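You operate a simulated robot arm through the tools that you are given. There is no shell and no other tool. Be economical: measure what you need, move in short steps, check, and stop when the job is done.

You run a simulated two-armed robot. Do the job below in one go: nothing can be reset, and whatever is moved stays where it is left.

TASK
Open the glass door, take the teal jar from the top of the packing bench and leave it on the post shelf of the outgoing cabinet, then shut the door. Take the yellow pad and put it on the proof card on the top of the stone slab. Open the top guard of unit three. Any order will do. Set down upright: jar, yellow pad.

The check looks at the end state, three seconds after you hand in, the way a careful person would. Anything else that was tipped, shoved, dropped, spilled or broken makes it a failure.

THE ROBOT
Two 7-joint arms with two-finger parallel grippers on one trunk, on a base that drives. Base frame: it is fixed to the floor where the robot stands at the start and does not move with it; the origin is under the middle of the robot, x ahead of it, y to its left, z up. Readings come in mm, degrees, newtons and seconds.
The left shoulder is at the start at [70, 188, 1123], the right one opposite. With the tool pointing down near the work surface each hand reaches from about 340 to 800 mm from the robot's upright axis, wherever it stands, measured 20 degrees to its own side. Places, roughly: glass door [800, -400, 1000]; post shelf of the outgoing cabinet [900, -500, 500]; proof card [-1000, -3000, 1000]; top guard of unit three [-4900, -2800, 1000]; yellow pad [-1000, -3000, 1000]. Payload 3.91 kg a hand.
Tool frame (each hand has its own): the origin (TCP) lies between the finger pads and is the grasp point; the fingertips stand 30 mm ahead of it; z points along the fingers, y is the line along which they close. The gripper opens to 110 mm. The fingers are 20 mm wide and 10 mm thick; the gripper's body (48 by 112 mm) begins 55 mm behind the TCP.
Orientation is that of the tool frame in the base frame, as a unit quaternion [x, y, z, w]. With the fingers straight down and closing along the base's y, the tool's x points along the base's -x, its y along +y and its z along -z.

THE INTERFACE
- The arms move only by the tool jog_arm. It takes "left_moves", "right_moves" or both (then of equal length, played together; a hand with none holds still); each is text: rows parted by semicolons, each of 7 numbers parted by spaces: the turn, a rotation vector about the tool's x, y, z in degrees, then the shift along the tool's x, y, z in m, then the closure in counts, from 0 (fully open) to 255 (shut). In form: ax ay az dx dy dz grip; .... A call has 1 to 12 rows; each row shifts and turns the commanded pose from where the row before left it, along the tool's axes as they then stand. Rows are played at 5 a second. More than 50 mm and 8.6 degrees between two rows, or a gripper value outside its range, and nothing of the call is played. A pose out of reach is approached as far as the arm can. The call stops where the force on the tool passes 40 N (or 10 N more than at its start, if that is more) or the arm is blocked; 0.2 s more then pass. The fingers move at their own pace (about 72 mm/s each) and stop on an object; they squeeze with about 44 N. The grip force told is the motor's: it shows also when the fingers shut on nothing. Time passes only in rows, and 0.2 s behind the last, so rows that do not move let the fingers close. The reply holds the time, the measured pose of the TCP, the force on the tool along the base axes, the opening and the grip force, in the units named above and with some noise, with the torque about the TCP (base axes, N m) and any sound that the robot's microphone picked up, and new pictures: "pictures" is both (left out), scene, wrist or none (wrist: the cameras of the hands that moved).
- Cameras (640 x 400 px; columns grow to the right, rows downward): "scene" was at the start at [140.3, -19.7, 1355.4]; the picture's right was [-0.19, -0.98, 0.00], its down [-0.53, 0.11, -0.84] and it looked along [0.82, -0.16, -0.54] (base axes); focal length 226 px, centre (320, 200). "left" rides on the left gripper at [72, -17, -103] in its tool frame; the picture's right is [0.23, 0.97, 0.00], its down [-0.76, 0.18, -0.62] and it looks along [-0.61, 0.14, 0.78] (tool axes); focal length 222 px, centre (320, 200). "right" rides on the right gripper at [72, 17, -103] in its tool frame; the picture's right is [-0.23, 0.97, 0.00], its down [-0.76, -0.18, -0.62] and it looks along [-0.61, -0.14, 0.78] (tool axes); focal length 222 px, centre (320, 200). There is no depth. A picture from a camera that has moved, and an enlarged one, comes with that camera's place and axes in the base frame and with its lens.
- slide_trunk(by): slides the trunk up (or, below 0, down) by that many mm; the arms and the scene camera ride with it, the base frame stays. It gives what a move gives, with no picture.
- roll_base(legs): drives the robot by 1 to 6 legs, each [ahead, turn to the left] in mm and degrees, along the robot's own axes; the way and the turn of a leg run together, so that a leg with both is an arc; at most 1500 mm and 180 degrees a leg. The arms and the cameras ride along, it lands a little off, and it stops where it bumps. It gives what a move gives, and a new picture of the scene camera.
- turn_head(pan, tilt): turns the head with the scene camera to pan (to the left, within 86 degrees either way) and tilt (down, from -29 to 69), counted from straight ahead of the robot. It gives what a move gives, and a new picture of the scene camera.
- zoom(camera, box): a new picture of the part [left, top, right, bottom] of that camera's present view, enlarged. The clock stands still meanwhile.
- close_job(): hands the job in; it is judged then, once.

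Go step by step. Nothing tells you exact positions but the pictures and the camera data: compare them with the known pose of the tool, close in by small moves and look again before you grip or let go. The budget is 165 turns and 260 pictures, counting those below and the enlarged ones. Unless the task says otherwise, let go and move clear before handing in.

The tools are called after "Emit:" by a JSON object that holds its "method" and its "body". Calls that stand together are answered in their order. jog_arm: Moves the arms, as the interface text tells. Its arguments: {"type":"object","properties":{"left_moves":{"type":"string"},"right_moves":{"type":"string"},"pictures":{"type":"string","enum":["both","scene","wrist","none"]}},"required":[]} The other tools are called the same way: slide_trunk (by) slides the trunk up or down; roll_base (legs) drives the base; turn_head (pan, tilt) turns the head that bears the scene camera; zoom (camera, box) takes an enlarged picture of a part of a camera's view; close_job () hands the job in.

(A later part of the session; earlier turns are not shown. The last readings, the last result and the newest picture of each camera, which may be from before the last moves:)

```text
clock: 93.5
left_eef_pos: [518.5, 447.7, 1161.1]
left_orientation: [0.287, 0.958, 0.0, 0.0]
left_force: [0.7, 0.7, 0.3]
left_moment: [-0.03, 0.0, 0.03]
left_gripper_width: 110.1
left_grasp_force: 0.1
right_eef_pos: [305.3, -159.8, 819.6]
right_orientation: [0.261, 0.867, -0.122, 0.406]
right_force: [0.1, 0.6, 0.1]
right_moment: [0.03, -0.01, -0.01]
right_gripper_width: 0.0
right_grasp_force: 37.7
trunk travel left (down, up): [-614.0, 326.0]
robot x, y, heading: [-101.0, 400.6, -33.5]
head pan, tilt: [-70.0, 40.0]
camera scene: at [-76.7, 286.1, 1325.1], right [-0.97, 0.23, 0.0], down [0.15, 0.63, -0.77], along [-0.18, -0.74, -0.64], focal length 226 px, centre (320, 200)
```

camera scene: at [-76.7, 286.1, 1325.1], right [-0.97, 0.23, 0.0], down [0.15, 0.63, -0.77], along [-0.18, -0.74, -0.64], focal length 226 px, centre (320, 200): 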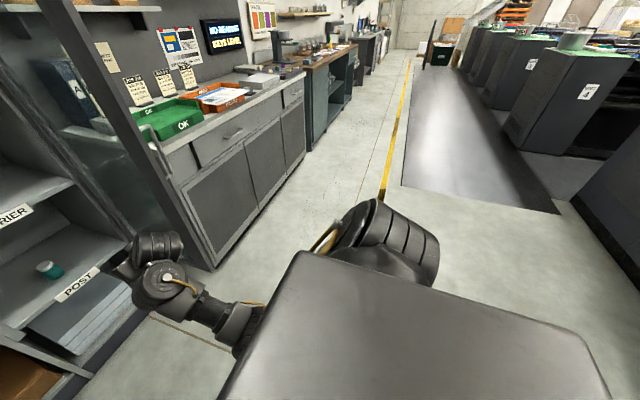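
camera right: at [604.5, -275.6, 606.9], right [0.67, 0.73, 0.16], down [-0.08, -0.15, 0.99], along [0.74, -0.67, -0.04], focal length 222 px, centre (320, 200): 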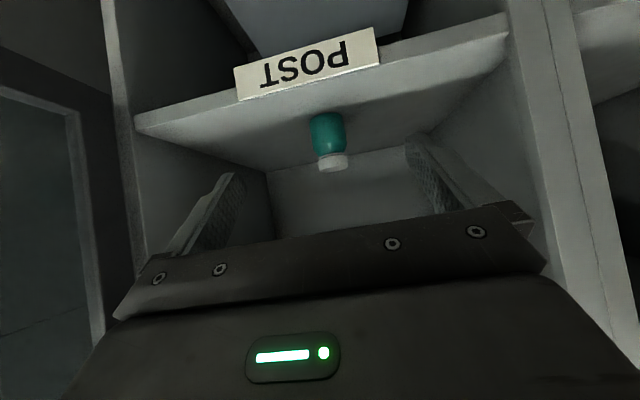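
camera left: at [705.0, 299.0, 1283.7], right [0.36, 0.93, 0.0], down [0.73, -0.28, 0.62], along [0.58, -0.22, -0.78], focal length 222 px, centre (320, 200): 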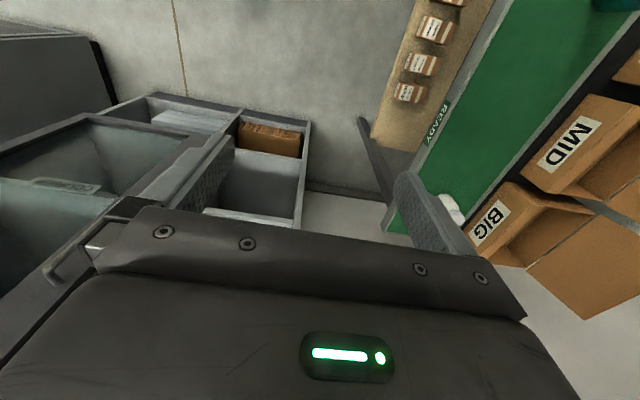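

The floor to the right is free. Retract the hand a bit, then drive to the door's outer side: turn right 75°, 900 mm ahead, turn left 122°.

Emit:
{"method": "jog_arm", "body": {"right_moves": "0 0 0 0.025 0 -0.03 255; 0 0 0 0.025 0 -0.03 255; 0 0 0 0 0 0 255", "pictures": "none"}}

Emit:
{"method": "turn_head", "body": {"pan": 0, "tilt": 40}}

Emit:
{"method": "roll_base", "body": {"legs": [[0, -74.5], [900, 0]]}}

```text
clock: 94.3
left_eef_pos: [521.0, 448.1, 1160.5]
left_orientation: [0.287, 0.958, -0.001, -0.001]
left_force: [0.4, -0.7, 0.1]
left_moment: [0.01, 0.0, 0.01]
left_gripper_width: 110.1
left_grasp_force: 0.1
right_eef_pos: [240.8, -116.2, 822.3]
right_orientation: [0.261, 0.868, -0.122, 0.405]
right_force: [0.7, -0.1, -0.1]
right_moment: [0.0, 0.0, -0.01]
right_gripper_width: 0.0
right_grasp_force: 37.9
trunk travel left (down, up): [-614.0, 326.0]
robot x, y, heading: [-100.4, 400.8, -33.6]
head pan, tilt: [-70.0, 40.0]
```

```text
clock: 95.7
left_eef_pos: [519.4, 446.8, 1161.4]
left_orientation: [0.287, 0.958, 0.0, 0.0]
left_force: [-1.0, -0.1, -0.5]
left_moment: [-0.06, -0.02, -0.03]
left_gripper_width: 110.0
left_grasp_force: 0.1
right_eef_pos: [239.5, -116.4, 821.0]
right_orientation: [0.263, 0.867, -0.123, 0.405]
right_force: [-0.6, -0.3, -0.5]
right_moment: [-0.02, 0.0, 0.0]
right_gripper_width: 0.2
right_grasp_force: 37.5
trunk travel left (down, up): [-614.0, 326.0]
robot x, y, heading: [-100.6, 400.8, -33.5]
head pan, tilt: [0.0, 40.0]
camera scene: at [14.0, 321.9, 1325.1], right [-0.55, -0.83, 0.0], down [-0.54, 0.36, -0.77], along [0.64, -0.42, -0.64], focal length 226 px, centre (320, 200)
```

scene: 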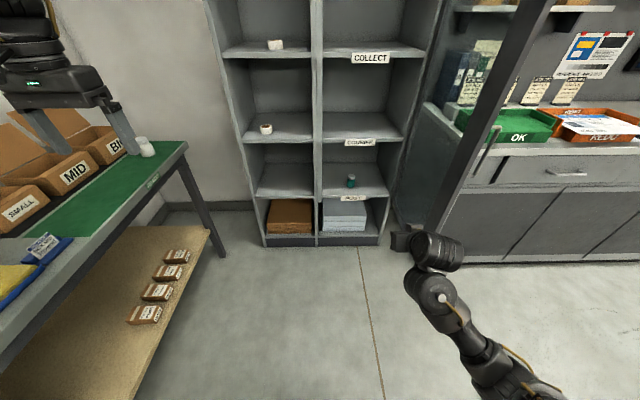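

```text
clock: 103.6
left_eef_pos: [-128.5, -1047.0, 1160.9]
left_orientation: [0.8, 0.6, 0.0, 0.0]
left_force: [-0.2, -0.3, 1.2]
left_moment: [0.01, -0.01, -0.01]
left_gripper_width: 109.9
left_grasp_force: 0.1
right_eef_pos: [-749.4, -946.2, 821.5]
right_orientation: [0.726, 0.542, -0.339, 0.253]
right_force: [-0.7, -0.1, -0.1]
right_moment: [-0.02, 0.0, 0.02]
right_gripper_width: 0.2
right_grasp_force: 38.2
trunk travel left (down, up): [-614.0, 326.0]
robot x, y, heading: [-357.6, -466.5, -106.5]
head pan, tilt: [0.0, 40.0]
camera scene: at [-392.6, -600.0, 1325.0], right [-0.96, 0.28, 0.0], down [0.18, 0.62, -0.77], along [-0.22, -0.73, -0.64], focal length 226 px, centre (320, 200)
```

scene: 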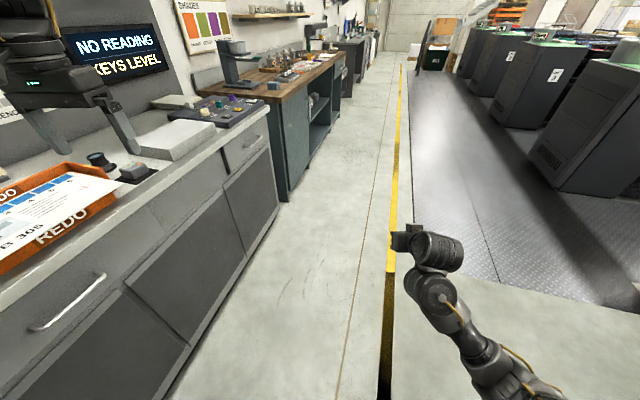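

Turn left to face the door's outer side.

Emit:
{"method": "roll_base", "body": {"legs": [[0, 120]]}}

```text
clock: 108.9
left_eef_pos: [63.8, -9.7, 1161.4]
left_orientation: [-0.085, 0.996, -0.001, 0.0]
left_force: [0.6, -0.4, 0.1]
left_moment: [0.04, 0.04, -0.01]
left_gripper_width: 109.7
left_grasp_force: 0.0
right_eef_pos: [244.3, -610.5, 821.6]
right_orientation: [-0.075, 0.903, 0.035, 0.422]
right_force: [-1.4, -0.4, -0.7]
right_moment: [0.01, 0.02, 0.04]
right_gripper_width: 0.0
right_grasp_force: 37.7
trunk travel left (down, up): [-614.0, 326.0]
robot x, y, heading: [-360.6, -469.8, 9.7]
head pan, tilt: [0.0, 40.0]
camera scene: at [-221.2, -447.3, 1325.1], right [0.17, -0.99, 0.0], down [-0.63, -0.11, -0.77], along [0.76, 0.13, -0.64], focal length 226 px, centre (320, 200)
```

scene: 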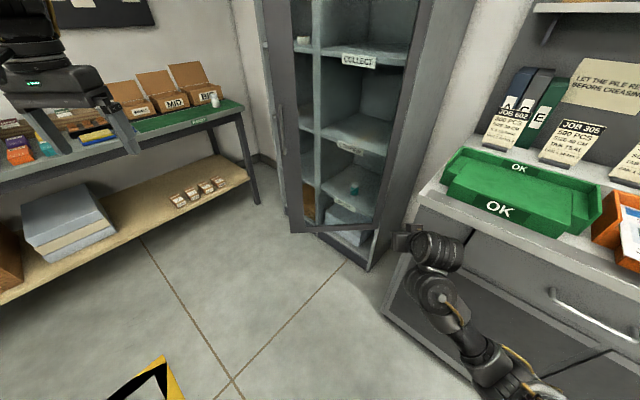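

The door has swung to about 52° open by itself/brush; jar still upright. Its push path is now nearly straight ahead of me. Move the hand left 335 mm and 20 mm down, then approach.

Emit:
{"method": "jog_arm", "body": {"right_moves": "0 0 0 0 0.04 0 255; 0 0 0 0 0.045 0 255; 0 0 0 0 0.045 0 255; 0 0 0 0 0.045 0 255; 0 0 0 0 0.045 0 255; 0 0 0 0 0.045 0 255; 0 0 0 0 0.04 0 255; 0 0 0 0.015 0.03 0.013 255; 0 0 0 0 0 0 255", "pictures": "scene"}}

```text
clock: 110.9
left_eef_pos: [62.7, -9.3, 1160.6]
left_orientation: [-0.085, 0.996, 0.0, 0.0]
left_force: [0.5, -0.2, -0.1]
left_moment: [0.02, 0.0, 0.01]
left_gripper_width: 110.0
left_grasp_force: 0.1
right_eef_pos: [188.7, -281.0, 803.4]
right_orientation: [-0.074, 0.903, 0.035, 0.422]
right_force: [-1.0, -0.3, -0.1]
right_moment: [0.02, -0.03, 0.0]
right_gripper_width: 0.1
right_grasp_force: 37.4
trunk travel left (down, up): [-614.0, 326.0]
robot x, y, heading: [-357.4, -467.6, 9.7]
head pan, tilt: [0.0, 40.0]
camera scene: at [-221.1, -447.9, 1325.1], right [0.17, -0.99, 0.0], down [-0.63, -0.11, -0.77], along [0.76, 0.13, -0.64], focal length 226 px, centre (320, 200)
```

scene: 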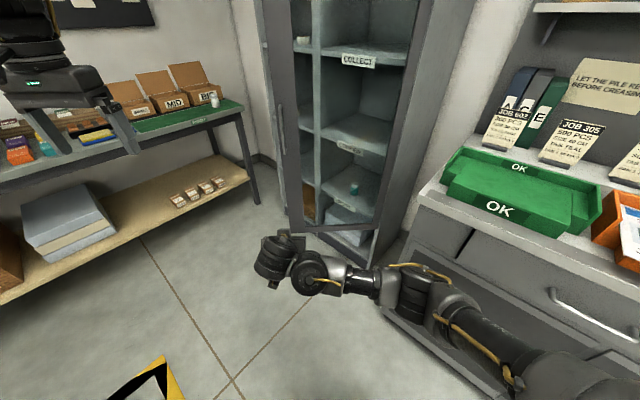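

The right elbow would pass too near the bench corner, so I'll shift the robot left first (dog-leg), then approach.

Emit:
{"method": "roll_base", "body": {"legs": [[0, 30], [290, 0], [0, -30]]}}

Emit:
{"method": "jog_arm", "body": {"right_moves": "0 0 0 0 -0.035 0 255; 0 0 0 0 -0.035 0 255; 0 0 0 0 -0.035 0 255; 0 0 0 0 -0.035 0 255; 0 0 0 0 0 0 255", "pictures": "both"}}

```text
clock: 115.8
left_eef_pos: [280.7, 180.5, 1160.9]
left_orientation: [-0.089, 0.996, 0.0, 0.0]
left_force: [0.6, 0.3, 0.3]
left_moment: [-0.01, -0.03, 0.02]
left_gripper_width: 110.2
left_grasp_force: 0.1
right_eef_pos: [407.5, -90.6, 804.0]
right_orientation: [-0.079, 0.903, 0.037, 0.421]
right_force: [0.8, -0.2, 0.0]
right_moment: [0.02, -0.01, 0.0]
right_gripper_width: 0.1
right_grasp_force: 37.6
trunk travel left (down, up): [-614.0, 326.0]
robot x, y, heading: [-136.5, -282.4, 10.0]
head pan, tilt: [0.0, 40.0]
camera scene: at [0.1, -260.6, 1325.1], right [0.18, -0.98, 0.0], down [-0.63, -0.11, -0.77], along [0.75, 0.14, -0.64], focal length 226 px, centre (320, 200)
```

scene: 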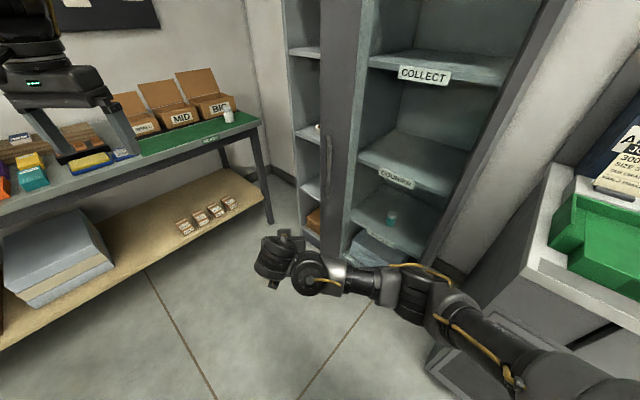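

```text
clock: 117.0
left_eef_pos: [279.7, 181.2, 1161.8]
left_orientation: [-0.088, 0.996, -0.001, 0.0]
left_force: [0.1, 0.5, -0.5]
left_moment: [-0.02, 0.01, 0.0]
left_gripper_width: 109.9
left_grasp_force: 0.1
right_eef_pos: [430.4, -229.4, 803.1]
right_orientation: [-0.079, 0.902, 0.036, 0.422]
right_force: [0.2, -1.2, -0.7]
right_moment: [0.01, 0.02, -0.02]
right_gripper_width: 0.0
right_grasp_force: 38.0
trunk travel left (down, up): [-614.0, 326.0]
robot x, y, heading: [-134.2, -279.7, 10.1]
head pan, tilt: [0.0, 40.0]
camera scene: at [0.0, -259.4, 1325.0], right [0.18, -0.98, 0.0], down [-0.63, -0.11, -0.77], along [0.75, 0.13, -0.64], focal length 226 px, centre (320, 200)
camera right: at [302.7, -234.0, 811.8], right [-0.03, 0.98, 0.17], down [0.04, -0.17, 0.98], along [1.0, 0.03, -0.04], focal length 222 px, centre (320, 200)
```

scene: 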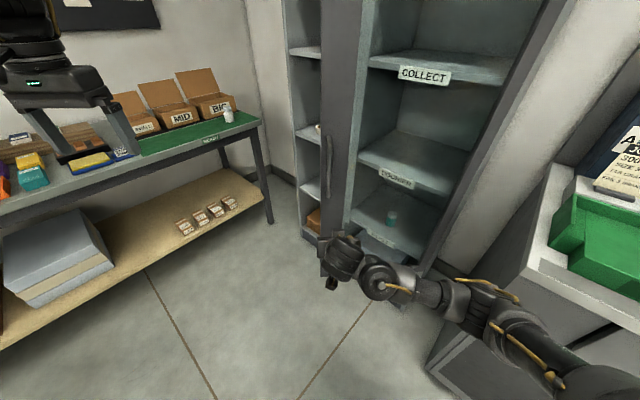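
right: 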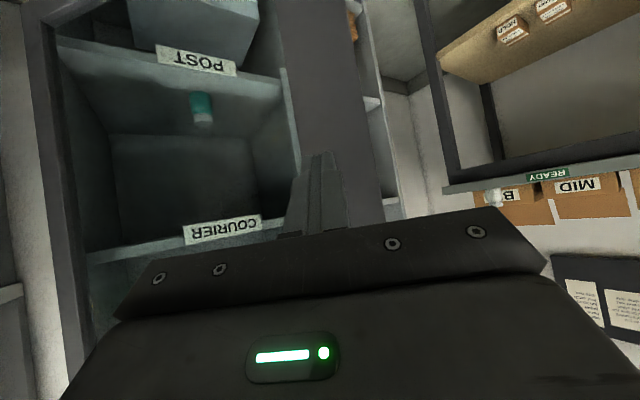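

The stile is straight ahead of the fingers (~70 mm away). Drive ahead and begin pushing.

Emit:
{"method": "roll_base", "body": {"legs": [[150, 0]]}}

Emit:
{"method": "jog_arm", "body": {"right_moves": "0 0 0 0 0 0 255", "pictures": "wrist"}}

```text
clock: 118.4
left_eef_pos: [431.0, 207.0, 1160.8]
left_orientation: [-0.09, 0.996, 0.001, -0.001]
left_force: [1.1, -0.2, 0.4]
left_moment: [0.02, 0.0, 0.01]
left_gripper_width: 110.1
left_grasp_force: 0.2
right_eef_pos: [581.0, -203.2, 802.8]
right_orientation: [-0.08, 0.903, 0.037, 0.421]
right_force: [0.6, 0.9, -0.5]
right_moment: [-0.02, 0.0, 0.0]
right_gripper_width: 0.2
right_grasp_force: 37.6
trunk travel left (down, up): [-614.0, 326.0]
robot x, y, heading: [17.8, -254.3, 9.7]
head pan, tilt: [0.0, 40.0]
camera scene: at [151.2, -233.7, 1325.0], right [0.18, -0.98, 0.0], down [-0.63, -0.11, -0.77], along [0.75, 0.13, -0.64], focal length 226 px, centre (320, 200)
```

scene: 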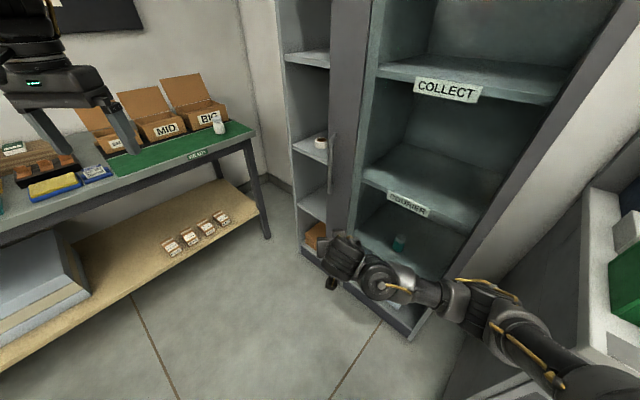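

```text
clock: 118.8
left_eef_pos: [430.8, 207.9, 1163.4]
left_orientation: [-0.089, 0.996, 0.0, 0.0]
left_force: [-0.2, 0.3, 0.2]
left_moment: [0.04, 0.0, -0.03]
left_gripper_width: 110.1
left_grasp_force: 0.0
right_eef_pos: [580.7, -202.2, 804.3]
right_orientation: [-0.079, 0.903, 0.036, 0.421]
right_force: [-0.3, 0.3, 1.0]
right_moment: [0.01, -0.04, 0.02]
right_gripper_width: 0.0
right_grasp_force: 37.6
trunk travel left (down, up): [-614.0, 326.0]
robot x, y, heading: [13.2, -256.3, 10.4]
head pan, tilt: [0.0, 40.0]
camera right: at [452.7, -208.0, 812.2], right [-0.03, 0.98, 0.17], down [0.04, -0.17, 0.98], along [1.0, 0.03, -0.04], focal length 222 px, centre (320, 200)
```

right: 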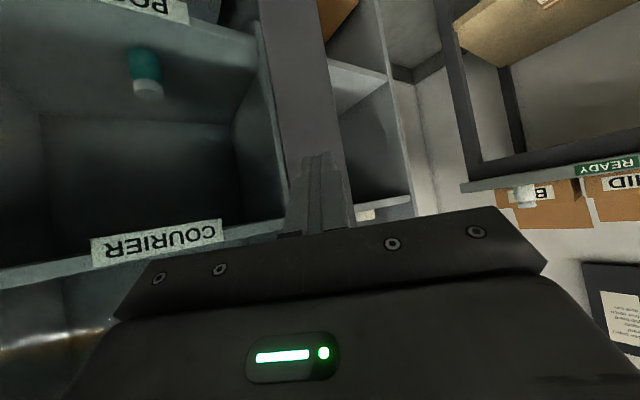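

The door got nudged and coasted to about 28° open. Continue ahead 80 mm, then finish with gentle arm pushes.

Emit:
{"method": "roll_base", "body": {"legs": [[90, 0]]}}

Emit:
{"method": "jog_arm", "body": {"right_moves": "0 0 0 0 -0.01 0 255; 0 0 0 0 -0.01 0 255; 0 0 0 0 -0.01 0 255", "pictures": "wrist"}}

```text
clock: 119.9
left_eef_pos: [520.1, 222.9, 1161.4]
left_orientation: [-0.089, 0.996, 0.0, -0.001]
left_force: [0.9, 0.7, -0.3]
left_moment: [0.0, 0.01, 0.0]
left_gripper_width: 110.1
left_grasp_force: 0.1
right_eef_pos: [669.4, -186.6, 802.5]
right_orientation: [-0.079, 0.902, 0.037, 0.422]
right_force: [-0.3, -0.7, 0.3]
right_moment: [0.01, 0.0, 0.02]
right_gripper_width: 0.2
right_grasp_force: 37.3
trunk travel left (down, up): [-614.0, 326.0]
robot x, y, heading: [104.3, -241.1, 10.3]
head pan, tilt: [0.0, 40.0]
camera scene: at [240.6, -217.6, 1325.0], right [0.18, -0.98, 0.0], down [-0.63, -0.11, -0.77], along [0.75, 0.14, -0.64], focal length 226 px, centre (320, 200)
```

scene: 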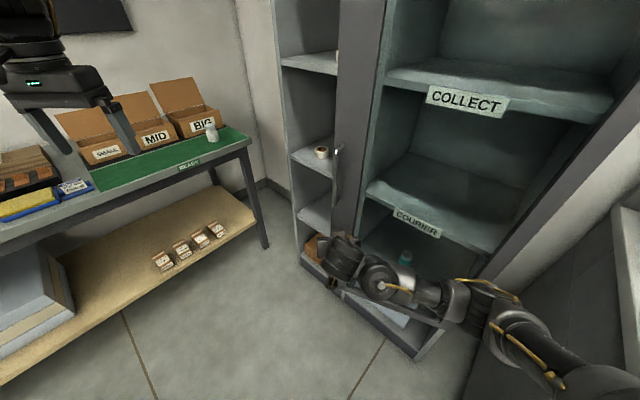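

```text
clock: 120.7
left_eef_pos: [519.6, 223.9, 1162.5]
left_orientation: [-0.089, 0.996, 0.0, 0.0]
left_force: [0.1, 0.5, 0.8]
left_moment: [0.04, 0.0, 0.01]
left_gripper_width: 109.8
left_grasp_force: 0.1
right_eef_pos: [674.2, -218.0, 802.1]
right_orientation: [-0.079, 0.903, 0.037, 0.421]
right_force: [0.2, 0.1, 0.3]
right_moment: [-0.03, -0.02, -0.02]
right_gripper_width: 0.0
right_grasp_force: 37.7
trunk travel left (down, up): [-614.0, 326.0]
robot x, y, heading: [104.0, -240.7, 10.3]
head pan, tilt: [0.0, 40.0]
camera right: at [547.1, -223.1, 812.2], right [-0.03, 0.98, 0.17], down [0.04, -0.17, 0.98], along [1.0, 0.03, -0.04], focal length 222 px, centre (320, 200)
```

right: 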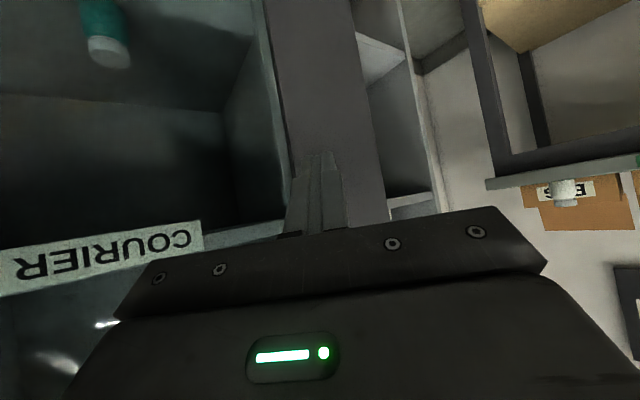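

Emit:
{"method": "jog_arm", "body": {"right_moves": "0 0 0 -0.0129 0 0.0153 255; 0 0 0 -0.0129 0 0.0153 255; 0 0 0 -0.0129 0 0.0153 255; 0 0 0 -0.0129 -0.005 0.0153 255; 0 0 0 -0.0129 -0.005 0.0153 255; 0 0 0 0 0 0 255", "pictures": "both"}}

```text
clock: 122.1
left_eef_pos: [520.0, 223.5, 1161.8]
left_orientation: [-0.089, 0.996, 0.0, 0.0]
left_force: [0.0, 0.0, 0.2]
left_moment: [0.01, -0.01, 0.0]
left_gripper_width: 109.8
left_grasp_force: 0.0
right_eef_pos: [776.2, -208.6, 801.5]
right_orientation: [-0.079, 0.903, 0.037, 0.422]
right_force: [0.5, -0.3, 0.0]
right_moment: [-0.04, 0.01, 0.0]
right_gripper_width: 0.2
right_grasp_force: 38.2
trunk travel left (down, up): [-614.0, 326.0]
robot x, y, heading: [107.2, -242.9, 10.5]
head pan, tilt: [0.0, 40.0]
camera scene: at [239.5, -217.8, 1325.1], right [0.18, -0.98, 0.0], down [-0.63, -0.11, -0.77], along [0.75, 0.14, -0.64], focal length 226 px, centre (320, 200)
camera right: at [649.0, -215.1, 810.6], right [-0.03, 0.98, 0.17], down [0.04, -0.17, 0.98], along [1.0, 0.03, -0.04], focal length 222 px, centre (320, 200)
```

scene: 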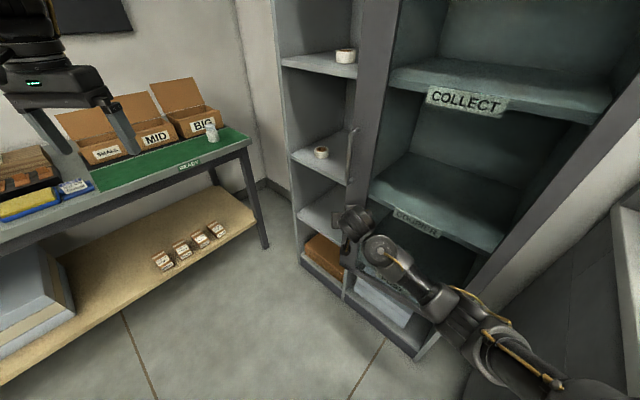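
right: 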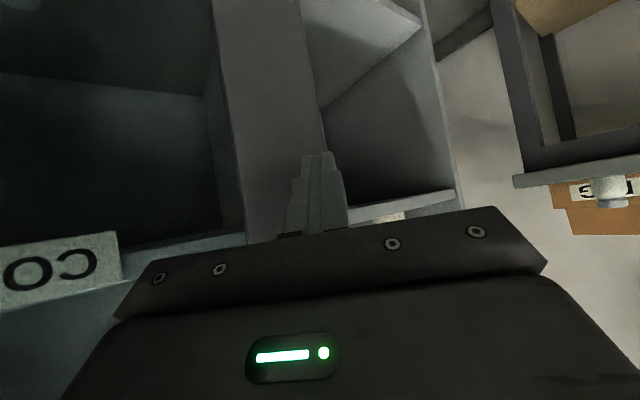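

Handle now measures at the closed position. Shift to the stile's middle and press lightly along the cabinet's normal to make sure it is shut.

Emit:
{"method": "jog_arm", "body": {"right_moves": "0 0 0 0.0108 -0.0172 -0.0128 255; 0 0 0 0.0108 -0.0172 -0.0128 255; 0 0 0 -0.0093 -0.0138 0.011 255; 0 0 0 -0.0093 -0.0138 0.011 255; 0 0 0 -0.0047 -0.0069 0.0055 255; 0 0 0 -0.0047 -0.0069 0.0055 255; 0 0 0 0 0 0 255", "pictures": "both"}}

```text
clock: 123.7
left_eef_pos: [519.6, 223.3, 1161.4]
left_orientation: [-0.089, 0.996, 0.001, 0.0]
left_force: [0.4, 0.5, 0.6]
left_moment: [0.0, 0.0, -0.01]
left_gripper_width: 110.0
left_grasp_force: 0.1
right_eef_pos: [798.8, -280.5, 803.9]
right_orientation: [-0.079, 0.902, 0.037, 0.422]
right_force: [-0.5, 0.5, 0.2]
right_moment: [0.02, 0.03, -0.02]
right_gripper_width: 0.0
right_grasp_force: 37.6
trunk travel left (down, up): [-614.0, 326.0]
robot x, y, heading: [102.5, -240.4, 10.2]
head pan, tilt: [0.0, 40.0]
camera scene: at [239.6, -217.8, 1325.1], right [0.18, -0.98, 0.0], down [-0.63, -0.11, -0.77], along [0.75, 0.14, -0.64], focal length 226 px, centre (320, 200)
camera right: at [670.5, -286.7, 812.7], right [-0.03, 0.98, 0.17], down [0.04, -0.17, 0.98], along [1.0, 0.03, -0.04], focal length 222 px, centre (320, 200)
```

scene: 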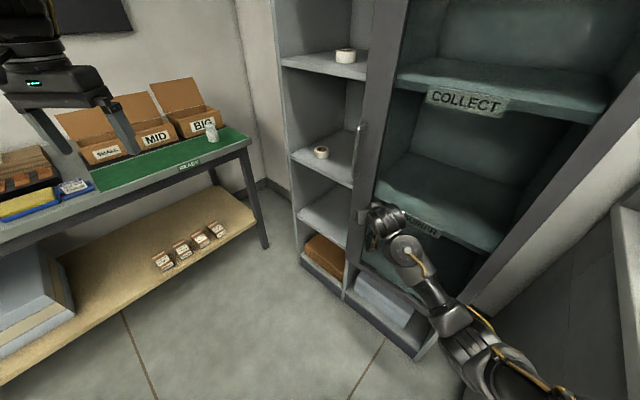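
right: 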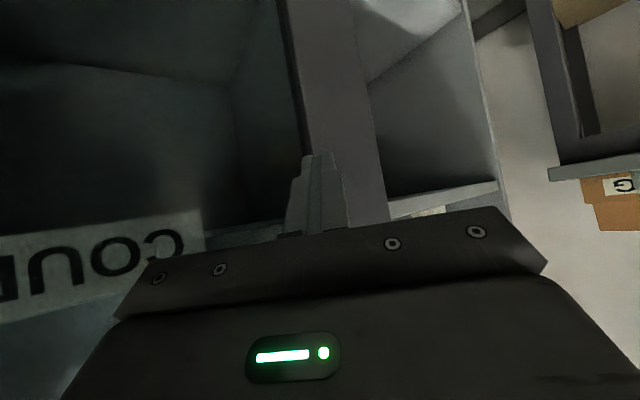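

Emit:
{"method": "jog_arm", "body": {"right_moves": "0 0 0 -0.007 -0.0095 0.0083 255; 0 0 0 -0.007 -0.0095 0.0083 255; 0 0 0 -0.0047 -0.0069 0.0055 255; 0 0 0 -0.0047 -0.0069 0.0055 255; 0 0 0 -0.0047 -0.0069 0.0055 255; 0 0 0 0 0 0 255", "pictures": "both"}}

```text
clock: 124.3
left_eef_pos: [516.1, 222.8, 1162.4]
left_orientation: [-0.089, 0.996, 0.0, 0.002]
left_force: [0.3, 0.3, -0.1]
left_moment: [0.01, 0.03, -0.02]
left_gripper_width: 109.9
left_grasp_force: 0.0
right_eef_pos: [809.2, -288.1, 801.9]
right_orientation: [-0.085, 0.903, 0.038, 0.419]
right_force: [-29.8, 0.6, 12.3]
right_moment: [0.01, 0.03, -0.01]
right_gripper_width: 0.0
right_grasp_force: 37.9
trunk travel left (down, up): [-614.0, 326.0]
robot x, y, heading: [104.4, -241.1, 10.4]
head pan, tilt: [0.0, 40.0]
stopped in row 2 (right hand): the force on the tool passed its limit at 54 N (the readings are from after the stop); the commanded pose is now the measured one
camera scene: at [234.0, -218.2, 1325.9], right [0.18, -0.98, 0.0], down [-0.63, -0.11, -0.77], along [0.76, 0.13, -0.64], focal length 226 px, centre (320, 200)
camera right: at [683.1, -295.3, 812.6], right [-0.04, 0.98, 0.17], down [0.05, -0.17, 0.98], along [1.0, 0.04, -0.04], focal length 222 px, centre (320, 200)
```

scene: 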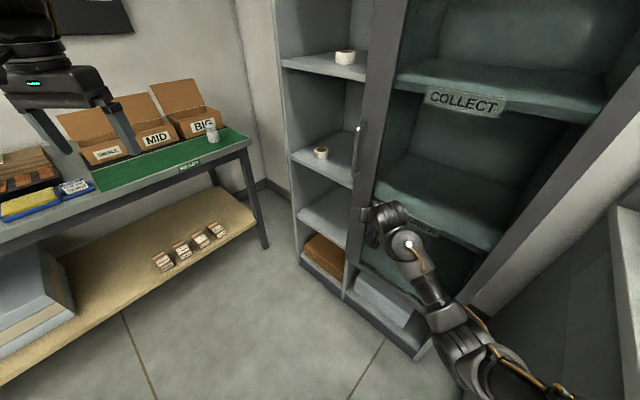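
right: 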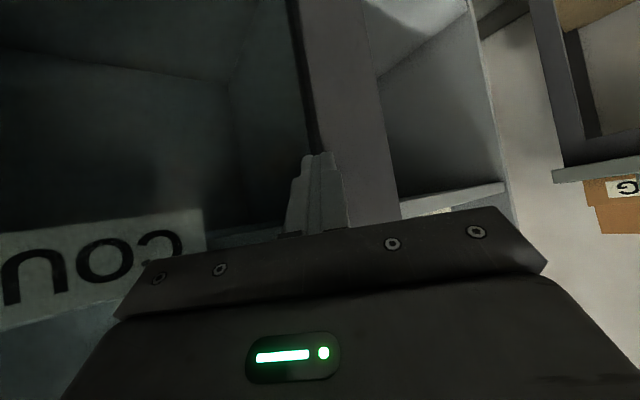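

The push met a firm stop: door shut. Back off and check.

Emit:
{"method": "jog_arm", "body": {"right_moves": "0 0 0 0.007 0.0095 -0.0083 255; 0 0 0 0.013 0.012 -0.0153 255; 0 0 0 0.0257 0 -0.0306 255; 0 0 0 0.0257 0 -0.0306 255; 0 0 0 0.0257 0 -0.0306 255; 0 0 0 0.0257 0 -0.0306 255; 0 0 0 0 0 0 0", "pictures": "none"}}

Emit:
{"method": "roll_base", "body": {"legs": [[-300, 0]]}}

Emit:
{"method": "turn_head", "body": {"pan": -20, "tilt": 30}}

```text
clock: 125.9
left_eef_pos: [520.5, 224.2, 1161.1]
left_orientation: [-0.088, 0.996, 0.0, 0.001]
left_force: [0.3, 0.5, -0.4]
left_moment: [-0.02, -0.01, 0.01]
left_gripper_width: 110.1
left_grasp_force: 0.0
right_eef_pos: [620.3, -306.1, 802.9]
right_orientation: [-0.085, 0.905, 0.037, 0.416]
right_force: [0.5, 0.7, -0.2]
right_moment: [-0.01, 0.04, -0.02]
right_gripper_width: 53.5
right_grasp_force: 0.1
trunk travel left (down, up): [-614.0, 326.0]
robot x, y, heading: [103.6, -237.2, 9.7]
head pan, tilt: [0.0, 40.0]
```

```text
clock: 127.3
left_eef_pos: [332.7, 207.3, 1218.4]
left_orientation: [-0.177, 0.975, -0.062, 0.118]
left_force: [0.4, 0.5, -1.1]
left_moment: [-0.05, 0.11, 0.0]
left_gripper_width: 110.1
left_grasp_force: 0.2
right_eef_pos: [498.9, -327.6, 845.1]
right_orientation: [-0.092, 0.865, -0.011, 0.493]
right_force: [-1.0, -0.1, -1.4]
right_moment: [-0.05, -0.19, 0.0]
right_gripper_width: 110.0
right_grasp_force: 0.1
trunk travel left (down, up): [-614.0, 326.0]
robot x, y, heading: [-26.5, -257.1, 14.9]
head pan, tilt: [0.0, 40.0]
stopped in leg 1: the robot was blocked; the commanded pose is now the measured one
camera scene: at [191.9, -204.8, 1328.7], right [0.26, -0.97, 0.0], down [-0.67, -0.18, -0.72], along [0.7, 0.19, -0.69], focal length 226 px, centre (320, 200)
```

scene: 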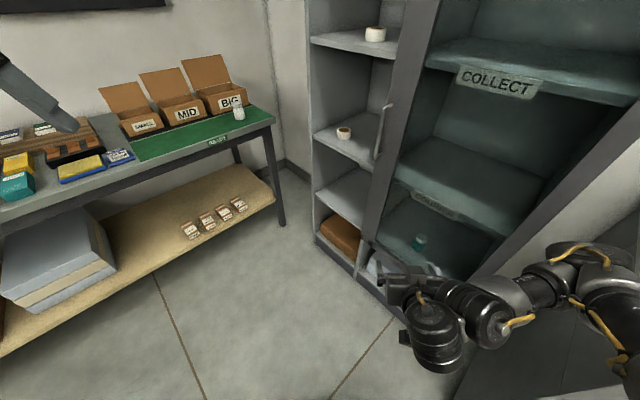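

```text
clock: 128.2
left_eef_pos: [298.6, 219.0, 1219.2]
left_orientation: [-0.155, 0.979, -0.036, 0.124]
left_force: [-0.1, -1.6, -1.6]
left_moment: [0.07, -0.06, 0.0]
left_gripper_width: 110.0
left_grasp_force: 0.0
right_eef_pos: [441.8, -311.5, 836.7]
right_orientation: [-0.106, 0.881, 0.019, 0.461]
right_force: [-11.8, -8.4, -24.4]
right_moment: [0.41, -2.23, 0.52]
right_gripper_width: 109.8
right_grasp_force: 0.1
trunk travel left (down, up): [-614.0, 326.0]
robot x, y, heading: [-27.0, -256.5, 15.1]
head pan, tilt: [-20.0, 30.0]
camera scene: at [112.7, -216.1, 1341.1], right [-0.09, -1.0, 0.03], down [-0.5, 0.02, -0.87], along [0.86, -0.09, -0.5], focal length 226 px, centre (320, 200)
```

scene: 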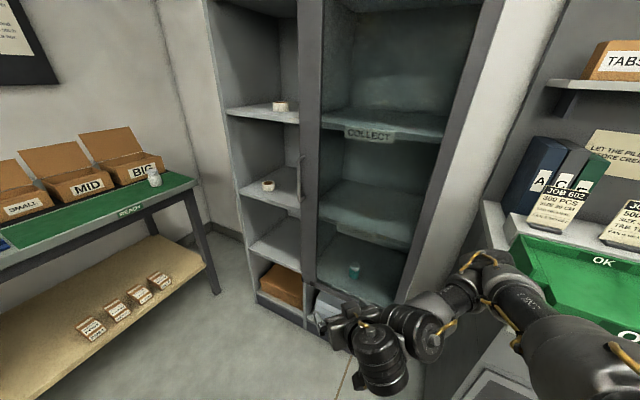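

The retreat got blocked—something of the right arm may have caught. Look right before doing anything.

Emit:
{"method": "turn_head", "body": {"pan": -60, "tilt": 45}}

```text
clock: 129.2
left_eef_pos: [294.4, 211.0, 1229.1]
left_orientation: [-0.155, 0.979, -0.034, 0.128]
left_force: [1.0, 0.5, -0.3]
left_moment: [-0.11, 0.08, -0.03]
left_gripper_width: 109.9
left_grasp_force: 0.0
right_eef_pos: [481.6, -308.0, 919.7]
right_orientation: [-0.019, 0.847, 0.076, 0.526]
right_force: [32.3, 18.6, 69.3]
right_moment: [-0.78, 6.13, -1.27]
right_gripper_width: 109.8
right_grasp_force: 0.1
trunk travel left (down, up): [-614.0, 326.0]
robot x, y, heading: [-24.0, -257.2, 14.8]
head pan, tilt: [-60.0, 45.0]
camera scene: at [70.1, -261.8, 1327.5], right [-0.71, -0.71, 0.02], down [-0.49, 0.48, -0.73], along [0.51, -0.52, -0.68], focal length 226 px, centre (320, 200)
```

scene: 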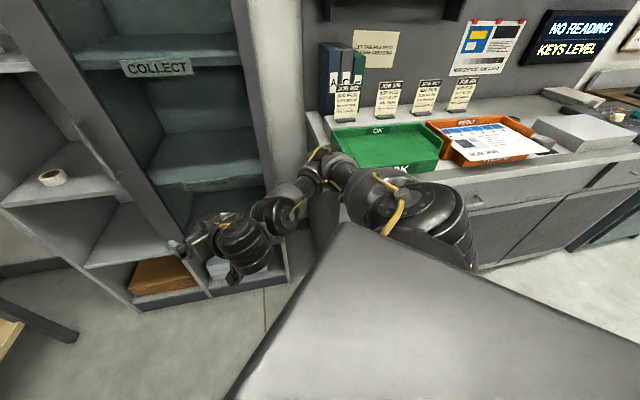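

The elbow caught on the worktop's left side as I backed diagonally. Drive forward a little to relieve it.

Emit:
{"method": "roll_base", "body": {"legs": [[70, 0]]}}

```text
clock: 130.0
left_eef_pos: [305.0, 181.2, 1230.5]
left_orientation: [-0.153, 0.98, -0.019, 0.125]
left_force: [-0.7, 1.1, 1.0]
left_moment: [-0.04, -0.02, -0.02]
left_gripper_width: 109.8
left_grasp_force: 0.1
right_eef_pos: [463.9, -331.8, 841.8]
right_orientation: [-0.159, 0.858, 0.003, 0.488]
right_force: [-0.1, 0.6, 0.0]
right_moment: [-0.07, -0.01, -0.08]
right_gripper_width: 110.1
right_grasp_force: 0.1
trunk travel left (down, up): [-614.0, 326.0]
robot x, y, heading: [-17.5, -258.3, 14.9]
head pan, tilt: [-60.0, 45.0]
stopped in leg 1: the robot was blocked; the commanded pose is now the measured one
camera scene: at [82.0, -284.7, 1318.6], right [-0.7, -0.71, 0.01], down [-0.5, 0.49, -0.72], along [0.5, -0.51, -0.7], focal length 226 px, centre (320, 200)
```

scene: 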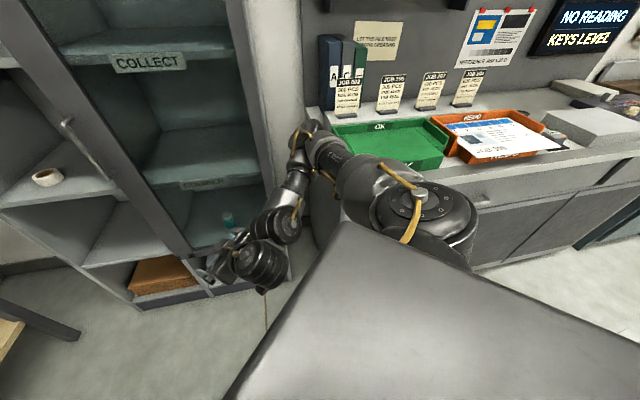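

Emit:
{"method": "zoom", "body": {"camera": "scene", "box": [180, 80, 480, 300]}}

Emit:
{"method": "jog_arm", "body": {"right_moves": "0 0 0 0 0 0 0; 0 0 0 0 0 0 0", "pictures": "wrist"}}

```text
1.82 times, centred on (330, 190) of scene
camera zoom: at [82.0, -284.7, 1318.6], right [-0.7, -0.71, 0.01], down [-0.5, 0.49, -0.72], along [0.5, -0.51, -0.7], focal length 411 px, centre (302, 218)
```

zoom: 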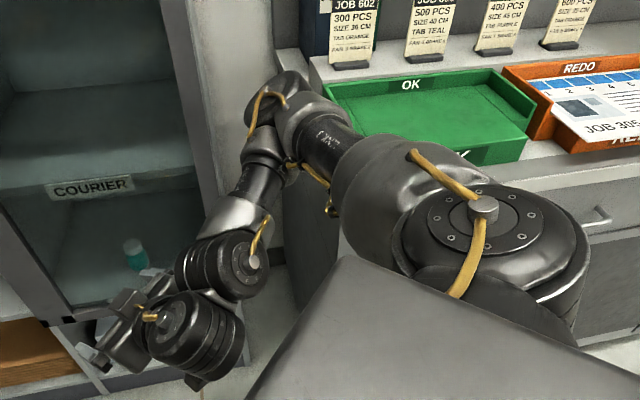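

```text
clock: 130.6
left_eef_pos: [309.5, 174.4, 1231.8]
left_orientation: [-0.155, 0.98, -0.015, 0.123]
left_force: [-0.4, -0.1, -0.3]
left_moment: [0.0, 0.02, -0.04]
left_gripper_width: 109.9
left_grasp_force: 0.2
right_eef_pos: [465.3, -334.6, 837.8]
right_orientation: [-0.158, 0.859, 0.007, 0.487]
right_force: [-0.1, -0.1, 0.0]
right_moment: [-0.02, 0.0, 0.01]
right_gripper_width: 109.9
right_grasp_force: 0.0
trunk travel left (down, up): [-614.0, 326.0]
robot x, y, heading: [-20.6, -256.1, 15.1]
head pan, tilt: [-60.0, 45.0]
camera right: at [339.4, -356.0, 828.9], right [-0.16, 0.99, 0.05], down [-0.11, -0.07, 0.99], along [0.98, 0.16, 0.12], focal length 222 px, centre (320, 200)
```

right: 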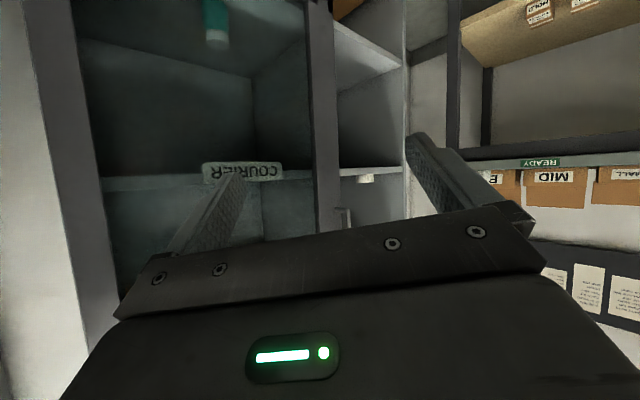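

Hand is free of load now. Try lifting the right hand (which lifts the elbow) in small steps.

Emit:
{"method": "jog_arm", "body": {"right_moves": "0 0 0 -0.0252 -0.0043 -0.0158 0; 0 0 0 -0.0252 -0.0043 -0.0158 0; 0 0 0 -0.0252 -0.0043 -0.0158 0; 0 0 0 0 0 0 0", "pictures": "scene"}}

```text
clock: 131.6
left_eef_pos: [300.7, 216.8, 1217.7]
left_orientation: [-0.165, 0.978, -0.034, 0.123]
left_force: [-0.1, -0.5, -0.4]
left_moment: [0.05, 0.01, 0.07]
left_gripper_width: 110.1
left_grasp_force: 0.1
right_eef_pos: [492.2, -274.8, 897.2]
right_orientation: [-0.176, 0.851, 0.004, 0.496]
right_force: [-1.9, -10.1, -12.7]
right_moment: [0.64, -0.87, 0.7]
right_gripper_width: 110.0
right_grasp_force: 0.1
right hand out of reach, approached as far as the arm can: row 1, 2, 3
trunk travel left (down, up): [-614.0, 326.0]
robot x, y, heading: [-12.1, -253.8, 17.0]
head pan, tilt: [-60.0, 45.0]
stopped in row 4 (right hand): the arm was blocked; the commanded pose is now the measured one
camera scene: at [74.2, -200.2, 1322.1], right [-0.69, -0.73, 0.04], down [-0.5, 0.43, -0.75], along [0.53, -0.54, -0.66], focal length 226 px, centre (320, 200)
```

scene: 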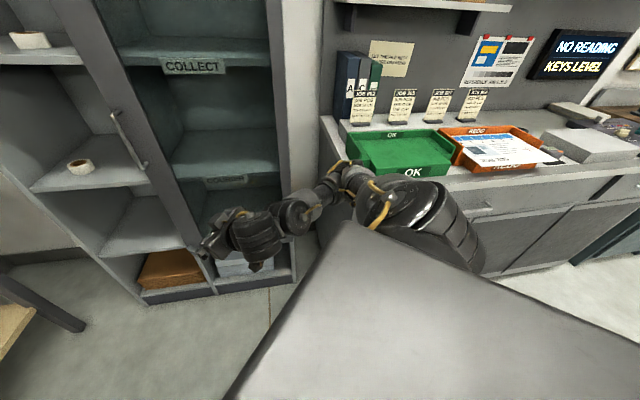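

The elbow is caught against the left side of the worktop; turning the base left moves it away from that. Turn left 20°.

Emit:
{"method": "roll_base", "body": {"legs": [[0, 20]]}}

```text
clock: 132.3
left_eef_pos: [338.5, 40.4, 1239.7]
left_orientation: [-0.149, 0.982, 0.035, 0.113]
left_force: [-0.5, 1.3, -0.6]
left_moment: [-0.1, -0.09, -0.04]
left_gripper_width: 110.1
left_grasp_force: 0.0
right_eef_pos: [530.7, -414.7, 867.6]
right_orientation: [-0.118, 0.859, 0.011, 0.498]
right_force: [-0.3, 1.0, -0.3]
right_moment: [-0.06, -0.04, -0.07]
right_gripper_width: 109.9
right_grasp_force: 0.1
trunk travel left (down, up): [-614.0, 326.0]
robot x, y, heading: [-16.4, -252.6, 17.0]
head pan, tilt: [-60.0, 45.0]
stopped in leg 1: the robot was blocked; the commanded pose is now the measured one
camera scene: at [77.8, -250.0, 1320.4], right [-0.68, -0.73, 0.02], down [-0.51, 0.45, -0.73], along [0.53, -0.51, -0.68], focal length 226 px, centre (320, 200)
```

scene: 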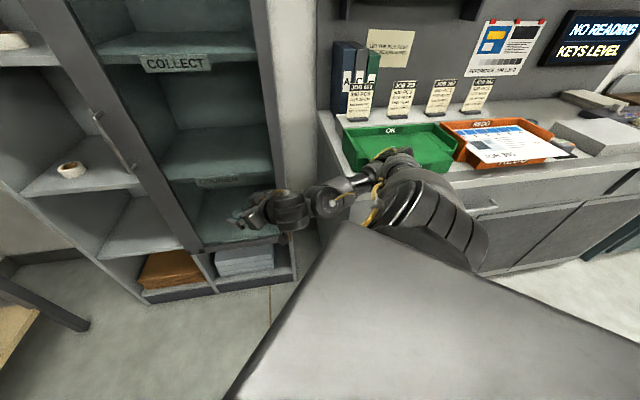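

Emit:
{"method": "turn_head", "body": {"pan": -75, "tilt": 25}}

```text
clock: 133.1
left_eef_pos: [310.9, 60.9, 1252.1]
left_orientation: [-0.154, 0.98, 0.028, 0.125]
left_force: [-0.5, -0.3, -0.6]
left_moment: [0.01, 0.07, 0.02]
left_gripper_width: 110.0
left_grasp_force: 0.1
right_eef_pos: [513.3, -402.7, 888.8]
right_orientation: [-0.132, 0.846, 0.014, 0.516]
right_force: [0.7, 0.3, -0.7]
right_moment: [0.02, 0.03, 0.0]
right_gripper_width: 110.0
right_grasp_force: 0.1
trunk travel left (down, up): [-614.0, 326.0]
robot x, y, heading: [-14.3, -254.6, 16.7]
head pan, tilt: [-75.0, 25.0]
camera scene: at [25.0, -301.6, 1360.4], right [-0.85, -0.53, -0.03], down [-0.18, 0.35, -0.92], along [0.5, -0.78, -0.39], focal length 226 px, centre (320, 200)
```

scene: 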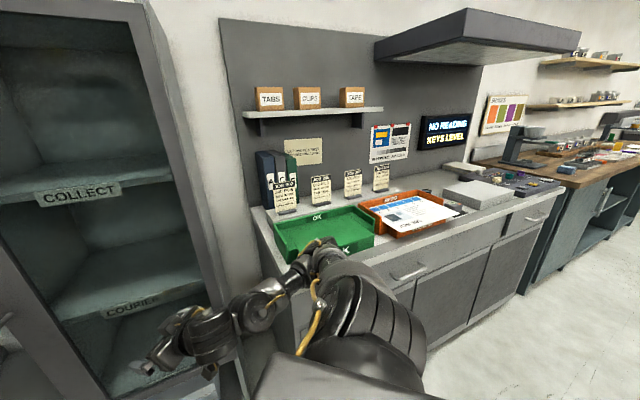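

The elbow now lies at the worktop's front edge, just above it. Raising the trunk should lift the arm clear of everything.

Emit:
{"method": "slide_trunk", "body": {"by": 120}}

Emit:
{"method": "turn_head", "body": {"pan": -75, "tilt": 35}}

```text
clock: 134.6
left_eef_pos: [338.8, 58.7, 1363.9]
left_orientation: [-0.152, 0.981, 0.031, 0.113]
left_force: [-0.5, 0.4, -1.0]
left_moment: [-0.05, 0.04, 0.01]
left_gripper_width: 110.1
left_grasp_force: 0.2
right_eef_pos: [530.8, -392.5, 991.9]
right_orientation: [-0.131, 0.855, 0.03, 0.501]
right_force: [0.3, 0.1, 0.0]
right_moment: [0.02, 0.0, -0.04]
right_gripper_width: 110.2
right_grasp_force: 0.2
trunk travel left (down, up): [-734.0, 206.0]
robot x, y, heading: [-15.9, -257.0, 17.2]
head pan, tilt: [-75.0, 25.0]
```

```text
clock: 135.3
left_eef_pos: [338.5, 53.1, 1363.8]
left_orientation: [-0.154, 0.981, 0.033, 0.113]
left_force: [0.9, -1.0, -0.5]
left_moment: [0.04, 0.02, -0.01]
left_gripper_width: 110.2
left_grasp_force: 0.1
right_eef_pos: [531.9, -398.2, 990.2]
right_orientation: [-0.131, 0.855, 0.032, 0.5]
right_force: [0.2, -0.2, -0.2]
right_moment: [0.04, 0.01, 0.02]
right_gripper_width: 110.0
right_grasp_force: 0.0
trunk travel left (down, up): [-734.0, 206.0]
robot x, y, heading: [-10.1, -252.3, 17.1]
head pan, tilt: [-75.0, 35.0]
camera scene: at [82.0, -318.1, 1452.5], right [-0.85, -0.53, 0.0], down [-0.31, 0.49, -0.82], along [0.44, -0.69, -0.57], focal length 226 px, centre (320, 200)
```

scene: 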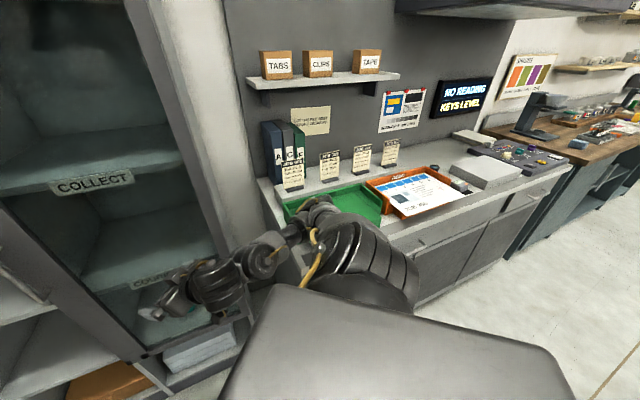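

The robot is steady and level again, and the worktop items stand undisturbed. Back away carefully 150 mm.

Emit:
{"method": "roll_base", "body": {"legs": [[-150, 0]]}}

```text
clock: 136.7
left_eef_pos: [197.2, 12.9, 1363.9]
left_orientation: [-0.153, 0.981, 0.032, 0.113]
left_force: [-0.1, 0.0, -0.1]
left_moment: [-0.03, 0.03, -0.03]
left_gripper_width: 110.1
left_grasp_force: 0.0
right_eef_pos: [390.9, -437.9, 990.7]
right_orientation: [-0.131, 0.855, 0.032, 0.5]
right_force: [0.5, 0.1, 0.6]
right_moment: [-0.01, 0.03, 0.02]
right_gripper_width: 110.1
right_grasp_force: 0.0
trunk travel left (down, up): [-734.0, 206.0]
robot x, y, heading: [-157.0, -302.1, 17.4]
head pan, tilt: [-75.0, 35.0]
camera scene: at [-58.3, -359.9, 1452.5], right [-0.85, -0.53, 0.0], down [-0.31, 0.48, -0.82], along [0.44, -0.69, -0.57], focal length 226 px, centre (320, 200)
```

scene: 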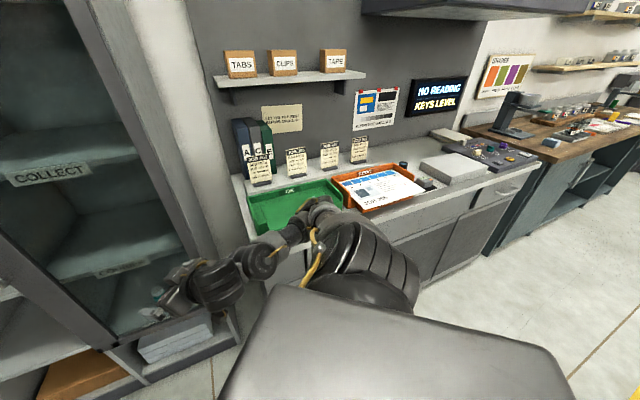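

Free now. Back off further and look at cabinet and worktop.

Emit:
{"method": "roll_base", "body": {"legs": [[-230, 0]]}}

Emit:
{"method": "turn_head", "body": {"pan": -20, "tilt": 30}}

```text
clock: 138.4
left_eef_pos: [-25.9, -56.1, 1365.1]
left_orientation: [-0.155, 0.981, 0.033, 0.115]
left_force: [0.6, -0.2, 0.2]
left_moment: [-0.03, 0.02, 0.0]
left_gripper_width: 110.1
left_grasp_force: 0.0
right_eef_pos: [169.2, -505.5, 991.1]
right_orientation: [-0.133, 0.855, 0.033, 0.5]
right_force: [-0.2, 0.8, -0.3]
right_moment: [-0.01, -0.02, -0.02]
right_gripper_width: 110.0
right_grasp_force: 0.1
trunk travel left (down, up): [-734.0, 206.0]
robot x, y, heading: [-380.0, -366.7, 17.3]
head pan, tilt: [-75.0, 35.0]
camera scene: at [-280.4, -429.1, 1452.6], right [-0.84, -0.54, 0.0], down [-0.31, 0.48, -0.82], along [0.44, -0.69, -0.57], focal length 226 px, centre (320, 200)
```

scene: 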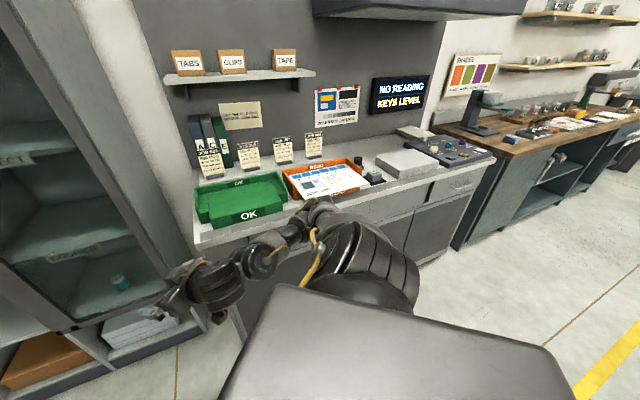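

```text
clock: 139.7
left_eef_pos: [-27.5, -56.6, 1364.7]
left_orientation: [-0.156, 0.981, 0.032, 0.113]
left_force: [0.1, 0.5, 0.4]
left_moment: [-0.01, 0.03, 0.01]
left_gripper_width: 110.0
left_grasp_force: 0.1
right_eef_pos: [168.5, -506.1, 991.6]
right_orientation: [-0.133, 0.854, 0.034, 0.501]
right_force: [0.2, 0.0, 0.2]
right_moment: [-0.02, 0.02, 0.01]
right_gripper_width: 110.0
right_grasp_force: 0.1
trunk travel left (down, up): [-734.0, 206.0]
robot x, y, heading: [-379.6, -368.3, 17.5]
head pan, tilt: [-20.0, 30.0]
camera scene: at [-238.4, -359.2, 1460.5], right [-0.04, -1.0, 0.0], down [-0.5, 0.02, -0.87], along [0.87, -0.04, -0.5], focal length 226 px, centre (320, 200)
```

scene: 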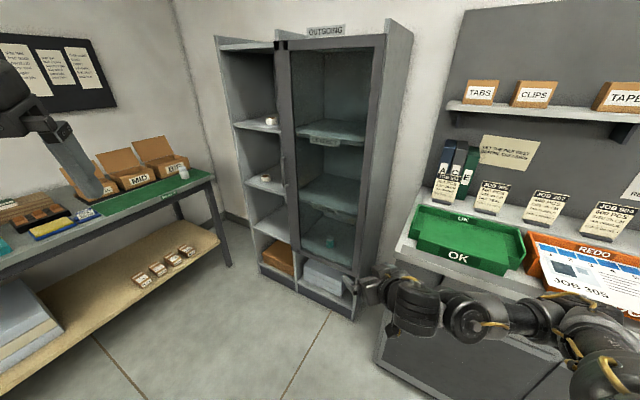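

Emit:
{"method": "zoom", "body": {"camera": "scene", "box": [200, 20, 420, 320]}}

Emit:
{"method": "zoom", "body": {"camera": "scene", "box": [390, 120, 640, 300]}}

```text
1.33 times, centred on (310, 170) of scene
camera zoom: at [-238.4, -359.2, 1460.5], right [-0.04, -1.0, 0.0], down [-0.5, 0.02, -0.87], along [0.87, -0.04, -0.5], focal length 301 px, centre (333, 240)
```

zoom: 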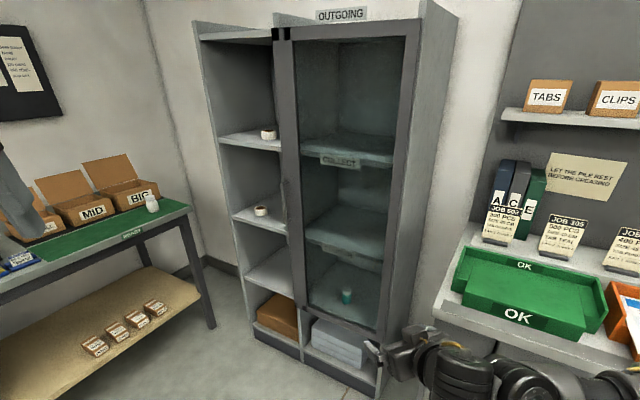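

```text
2.22 times, centred on (515, 210) of scene
camera zoom: at [-238.4, -359.2, 1460.5], right [-0.04, -1.0, 0.0], down [-0.5, 0.02, -0.87], along [0.87, -0.04, -0.5], focal length 502 px, centre (-113, 178)
```

zoom: 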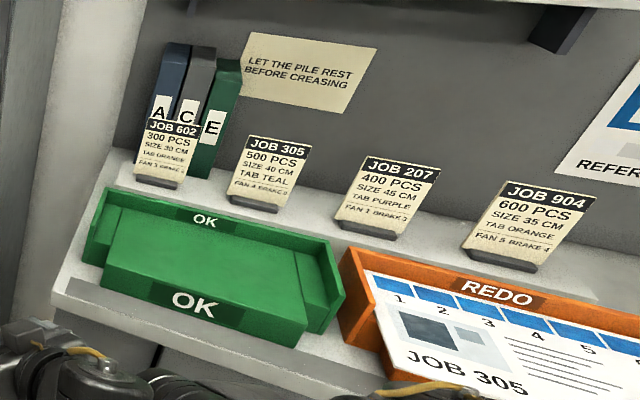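

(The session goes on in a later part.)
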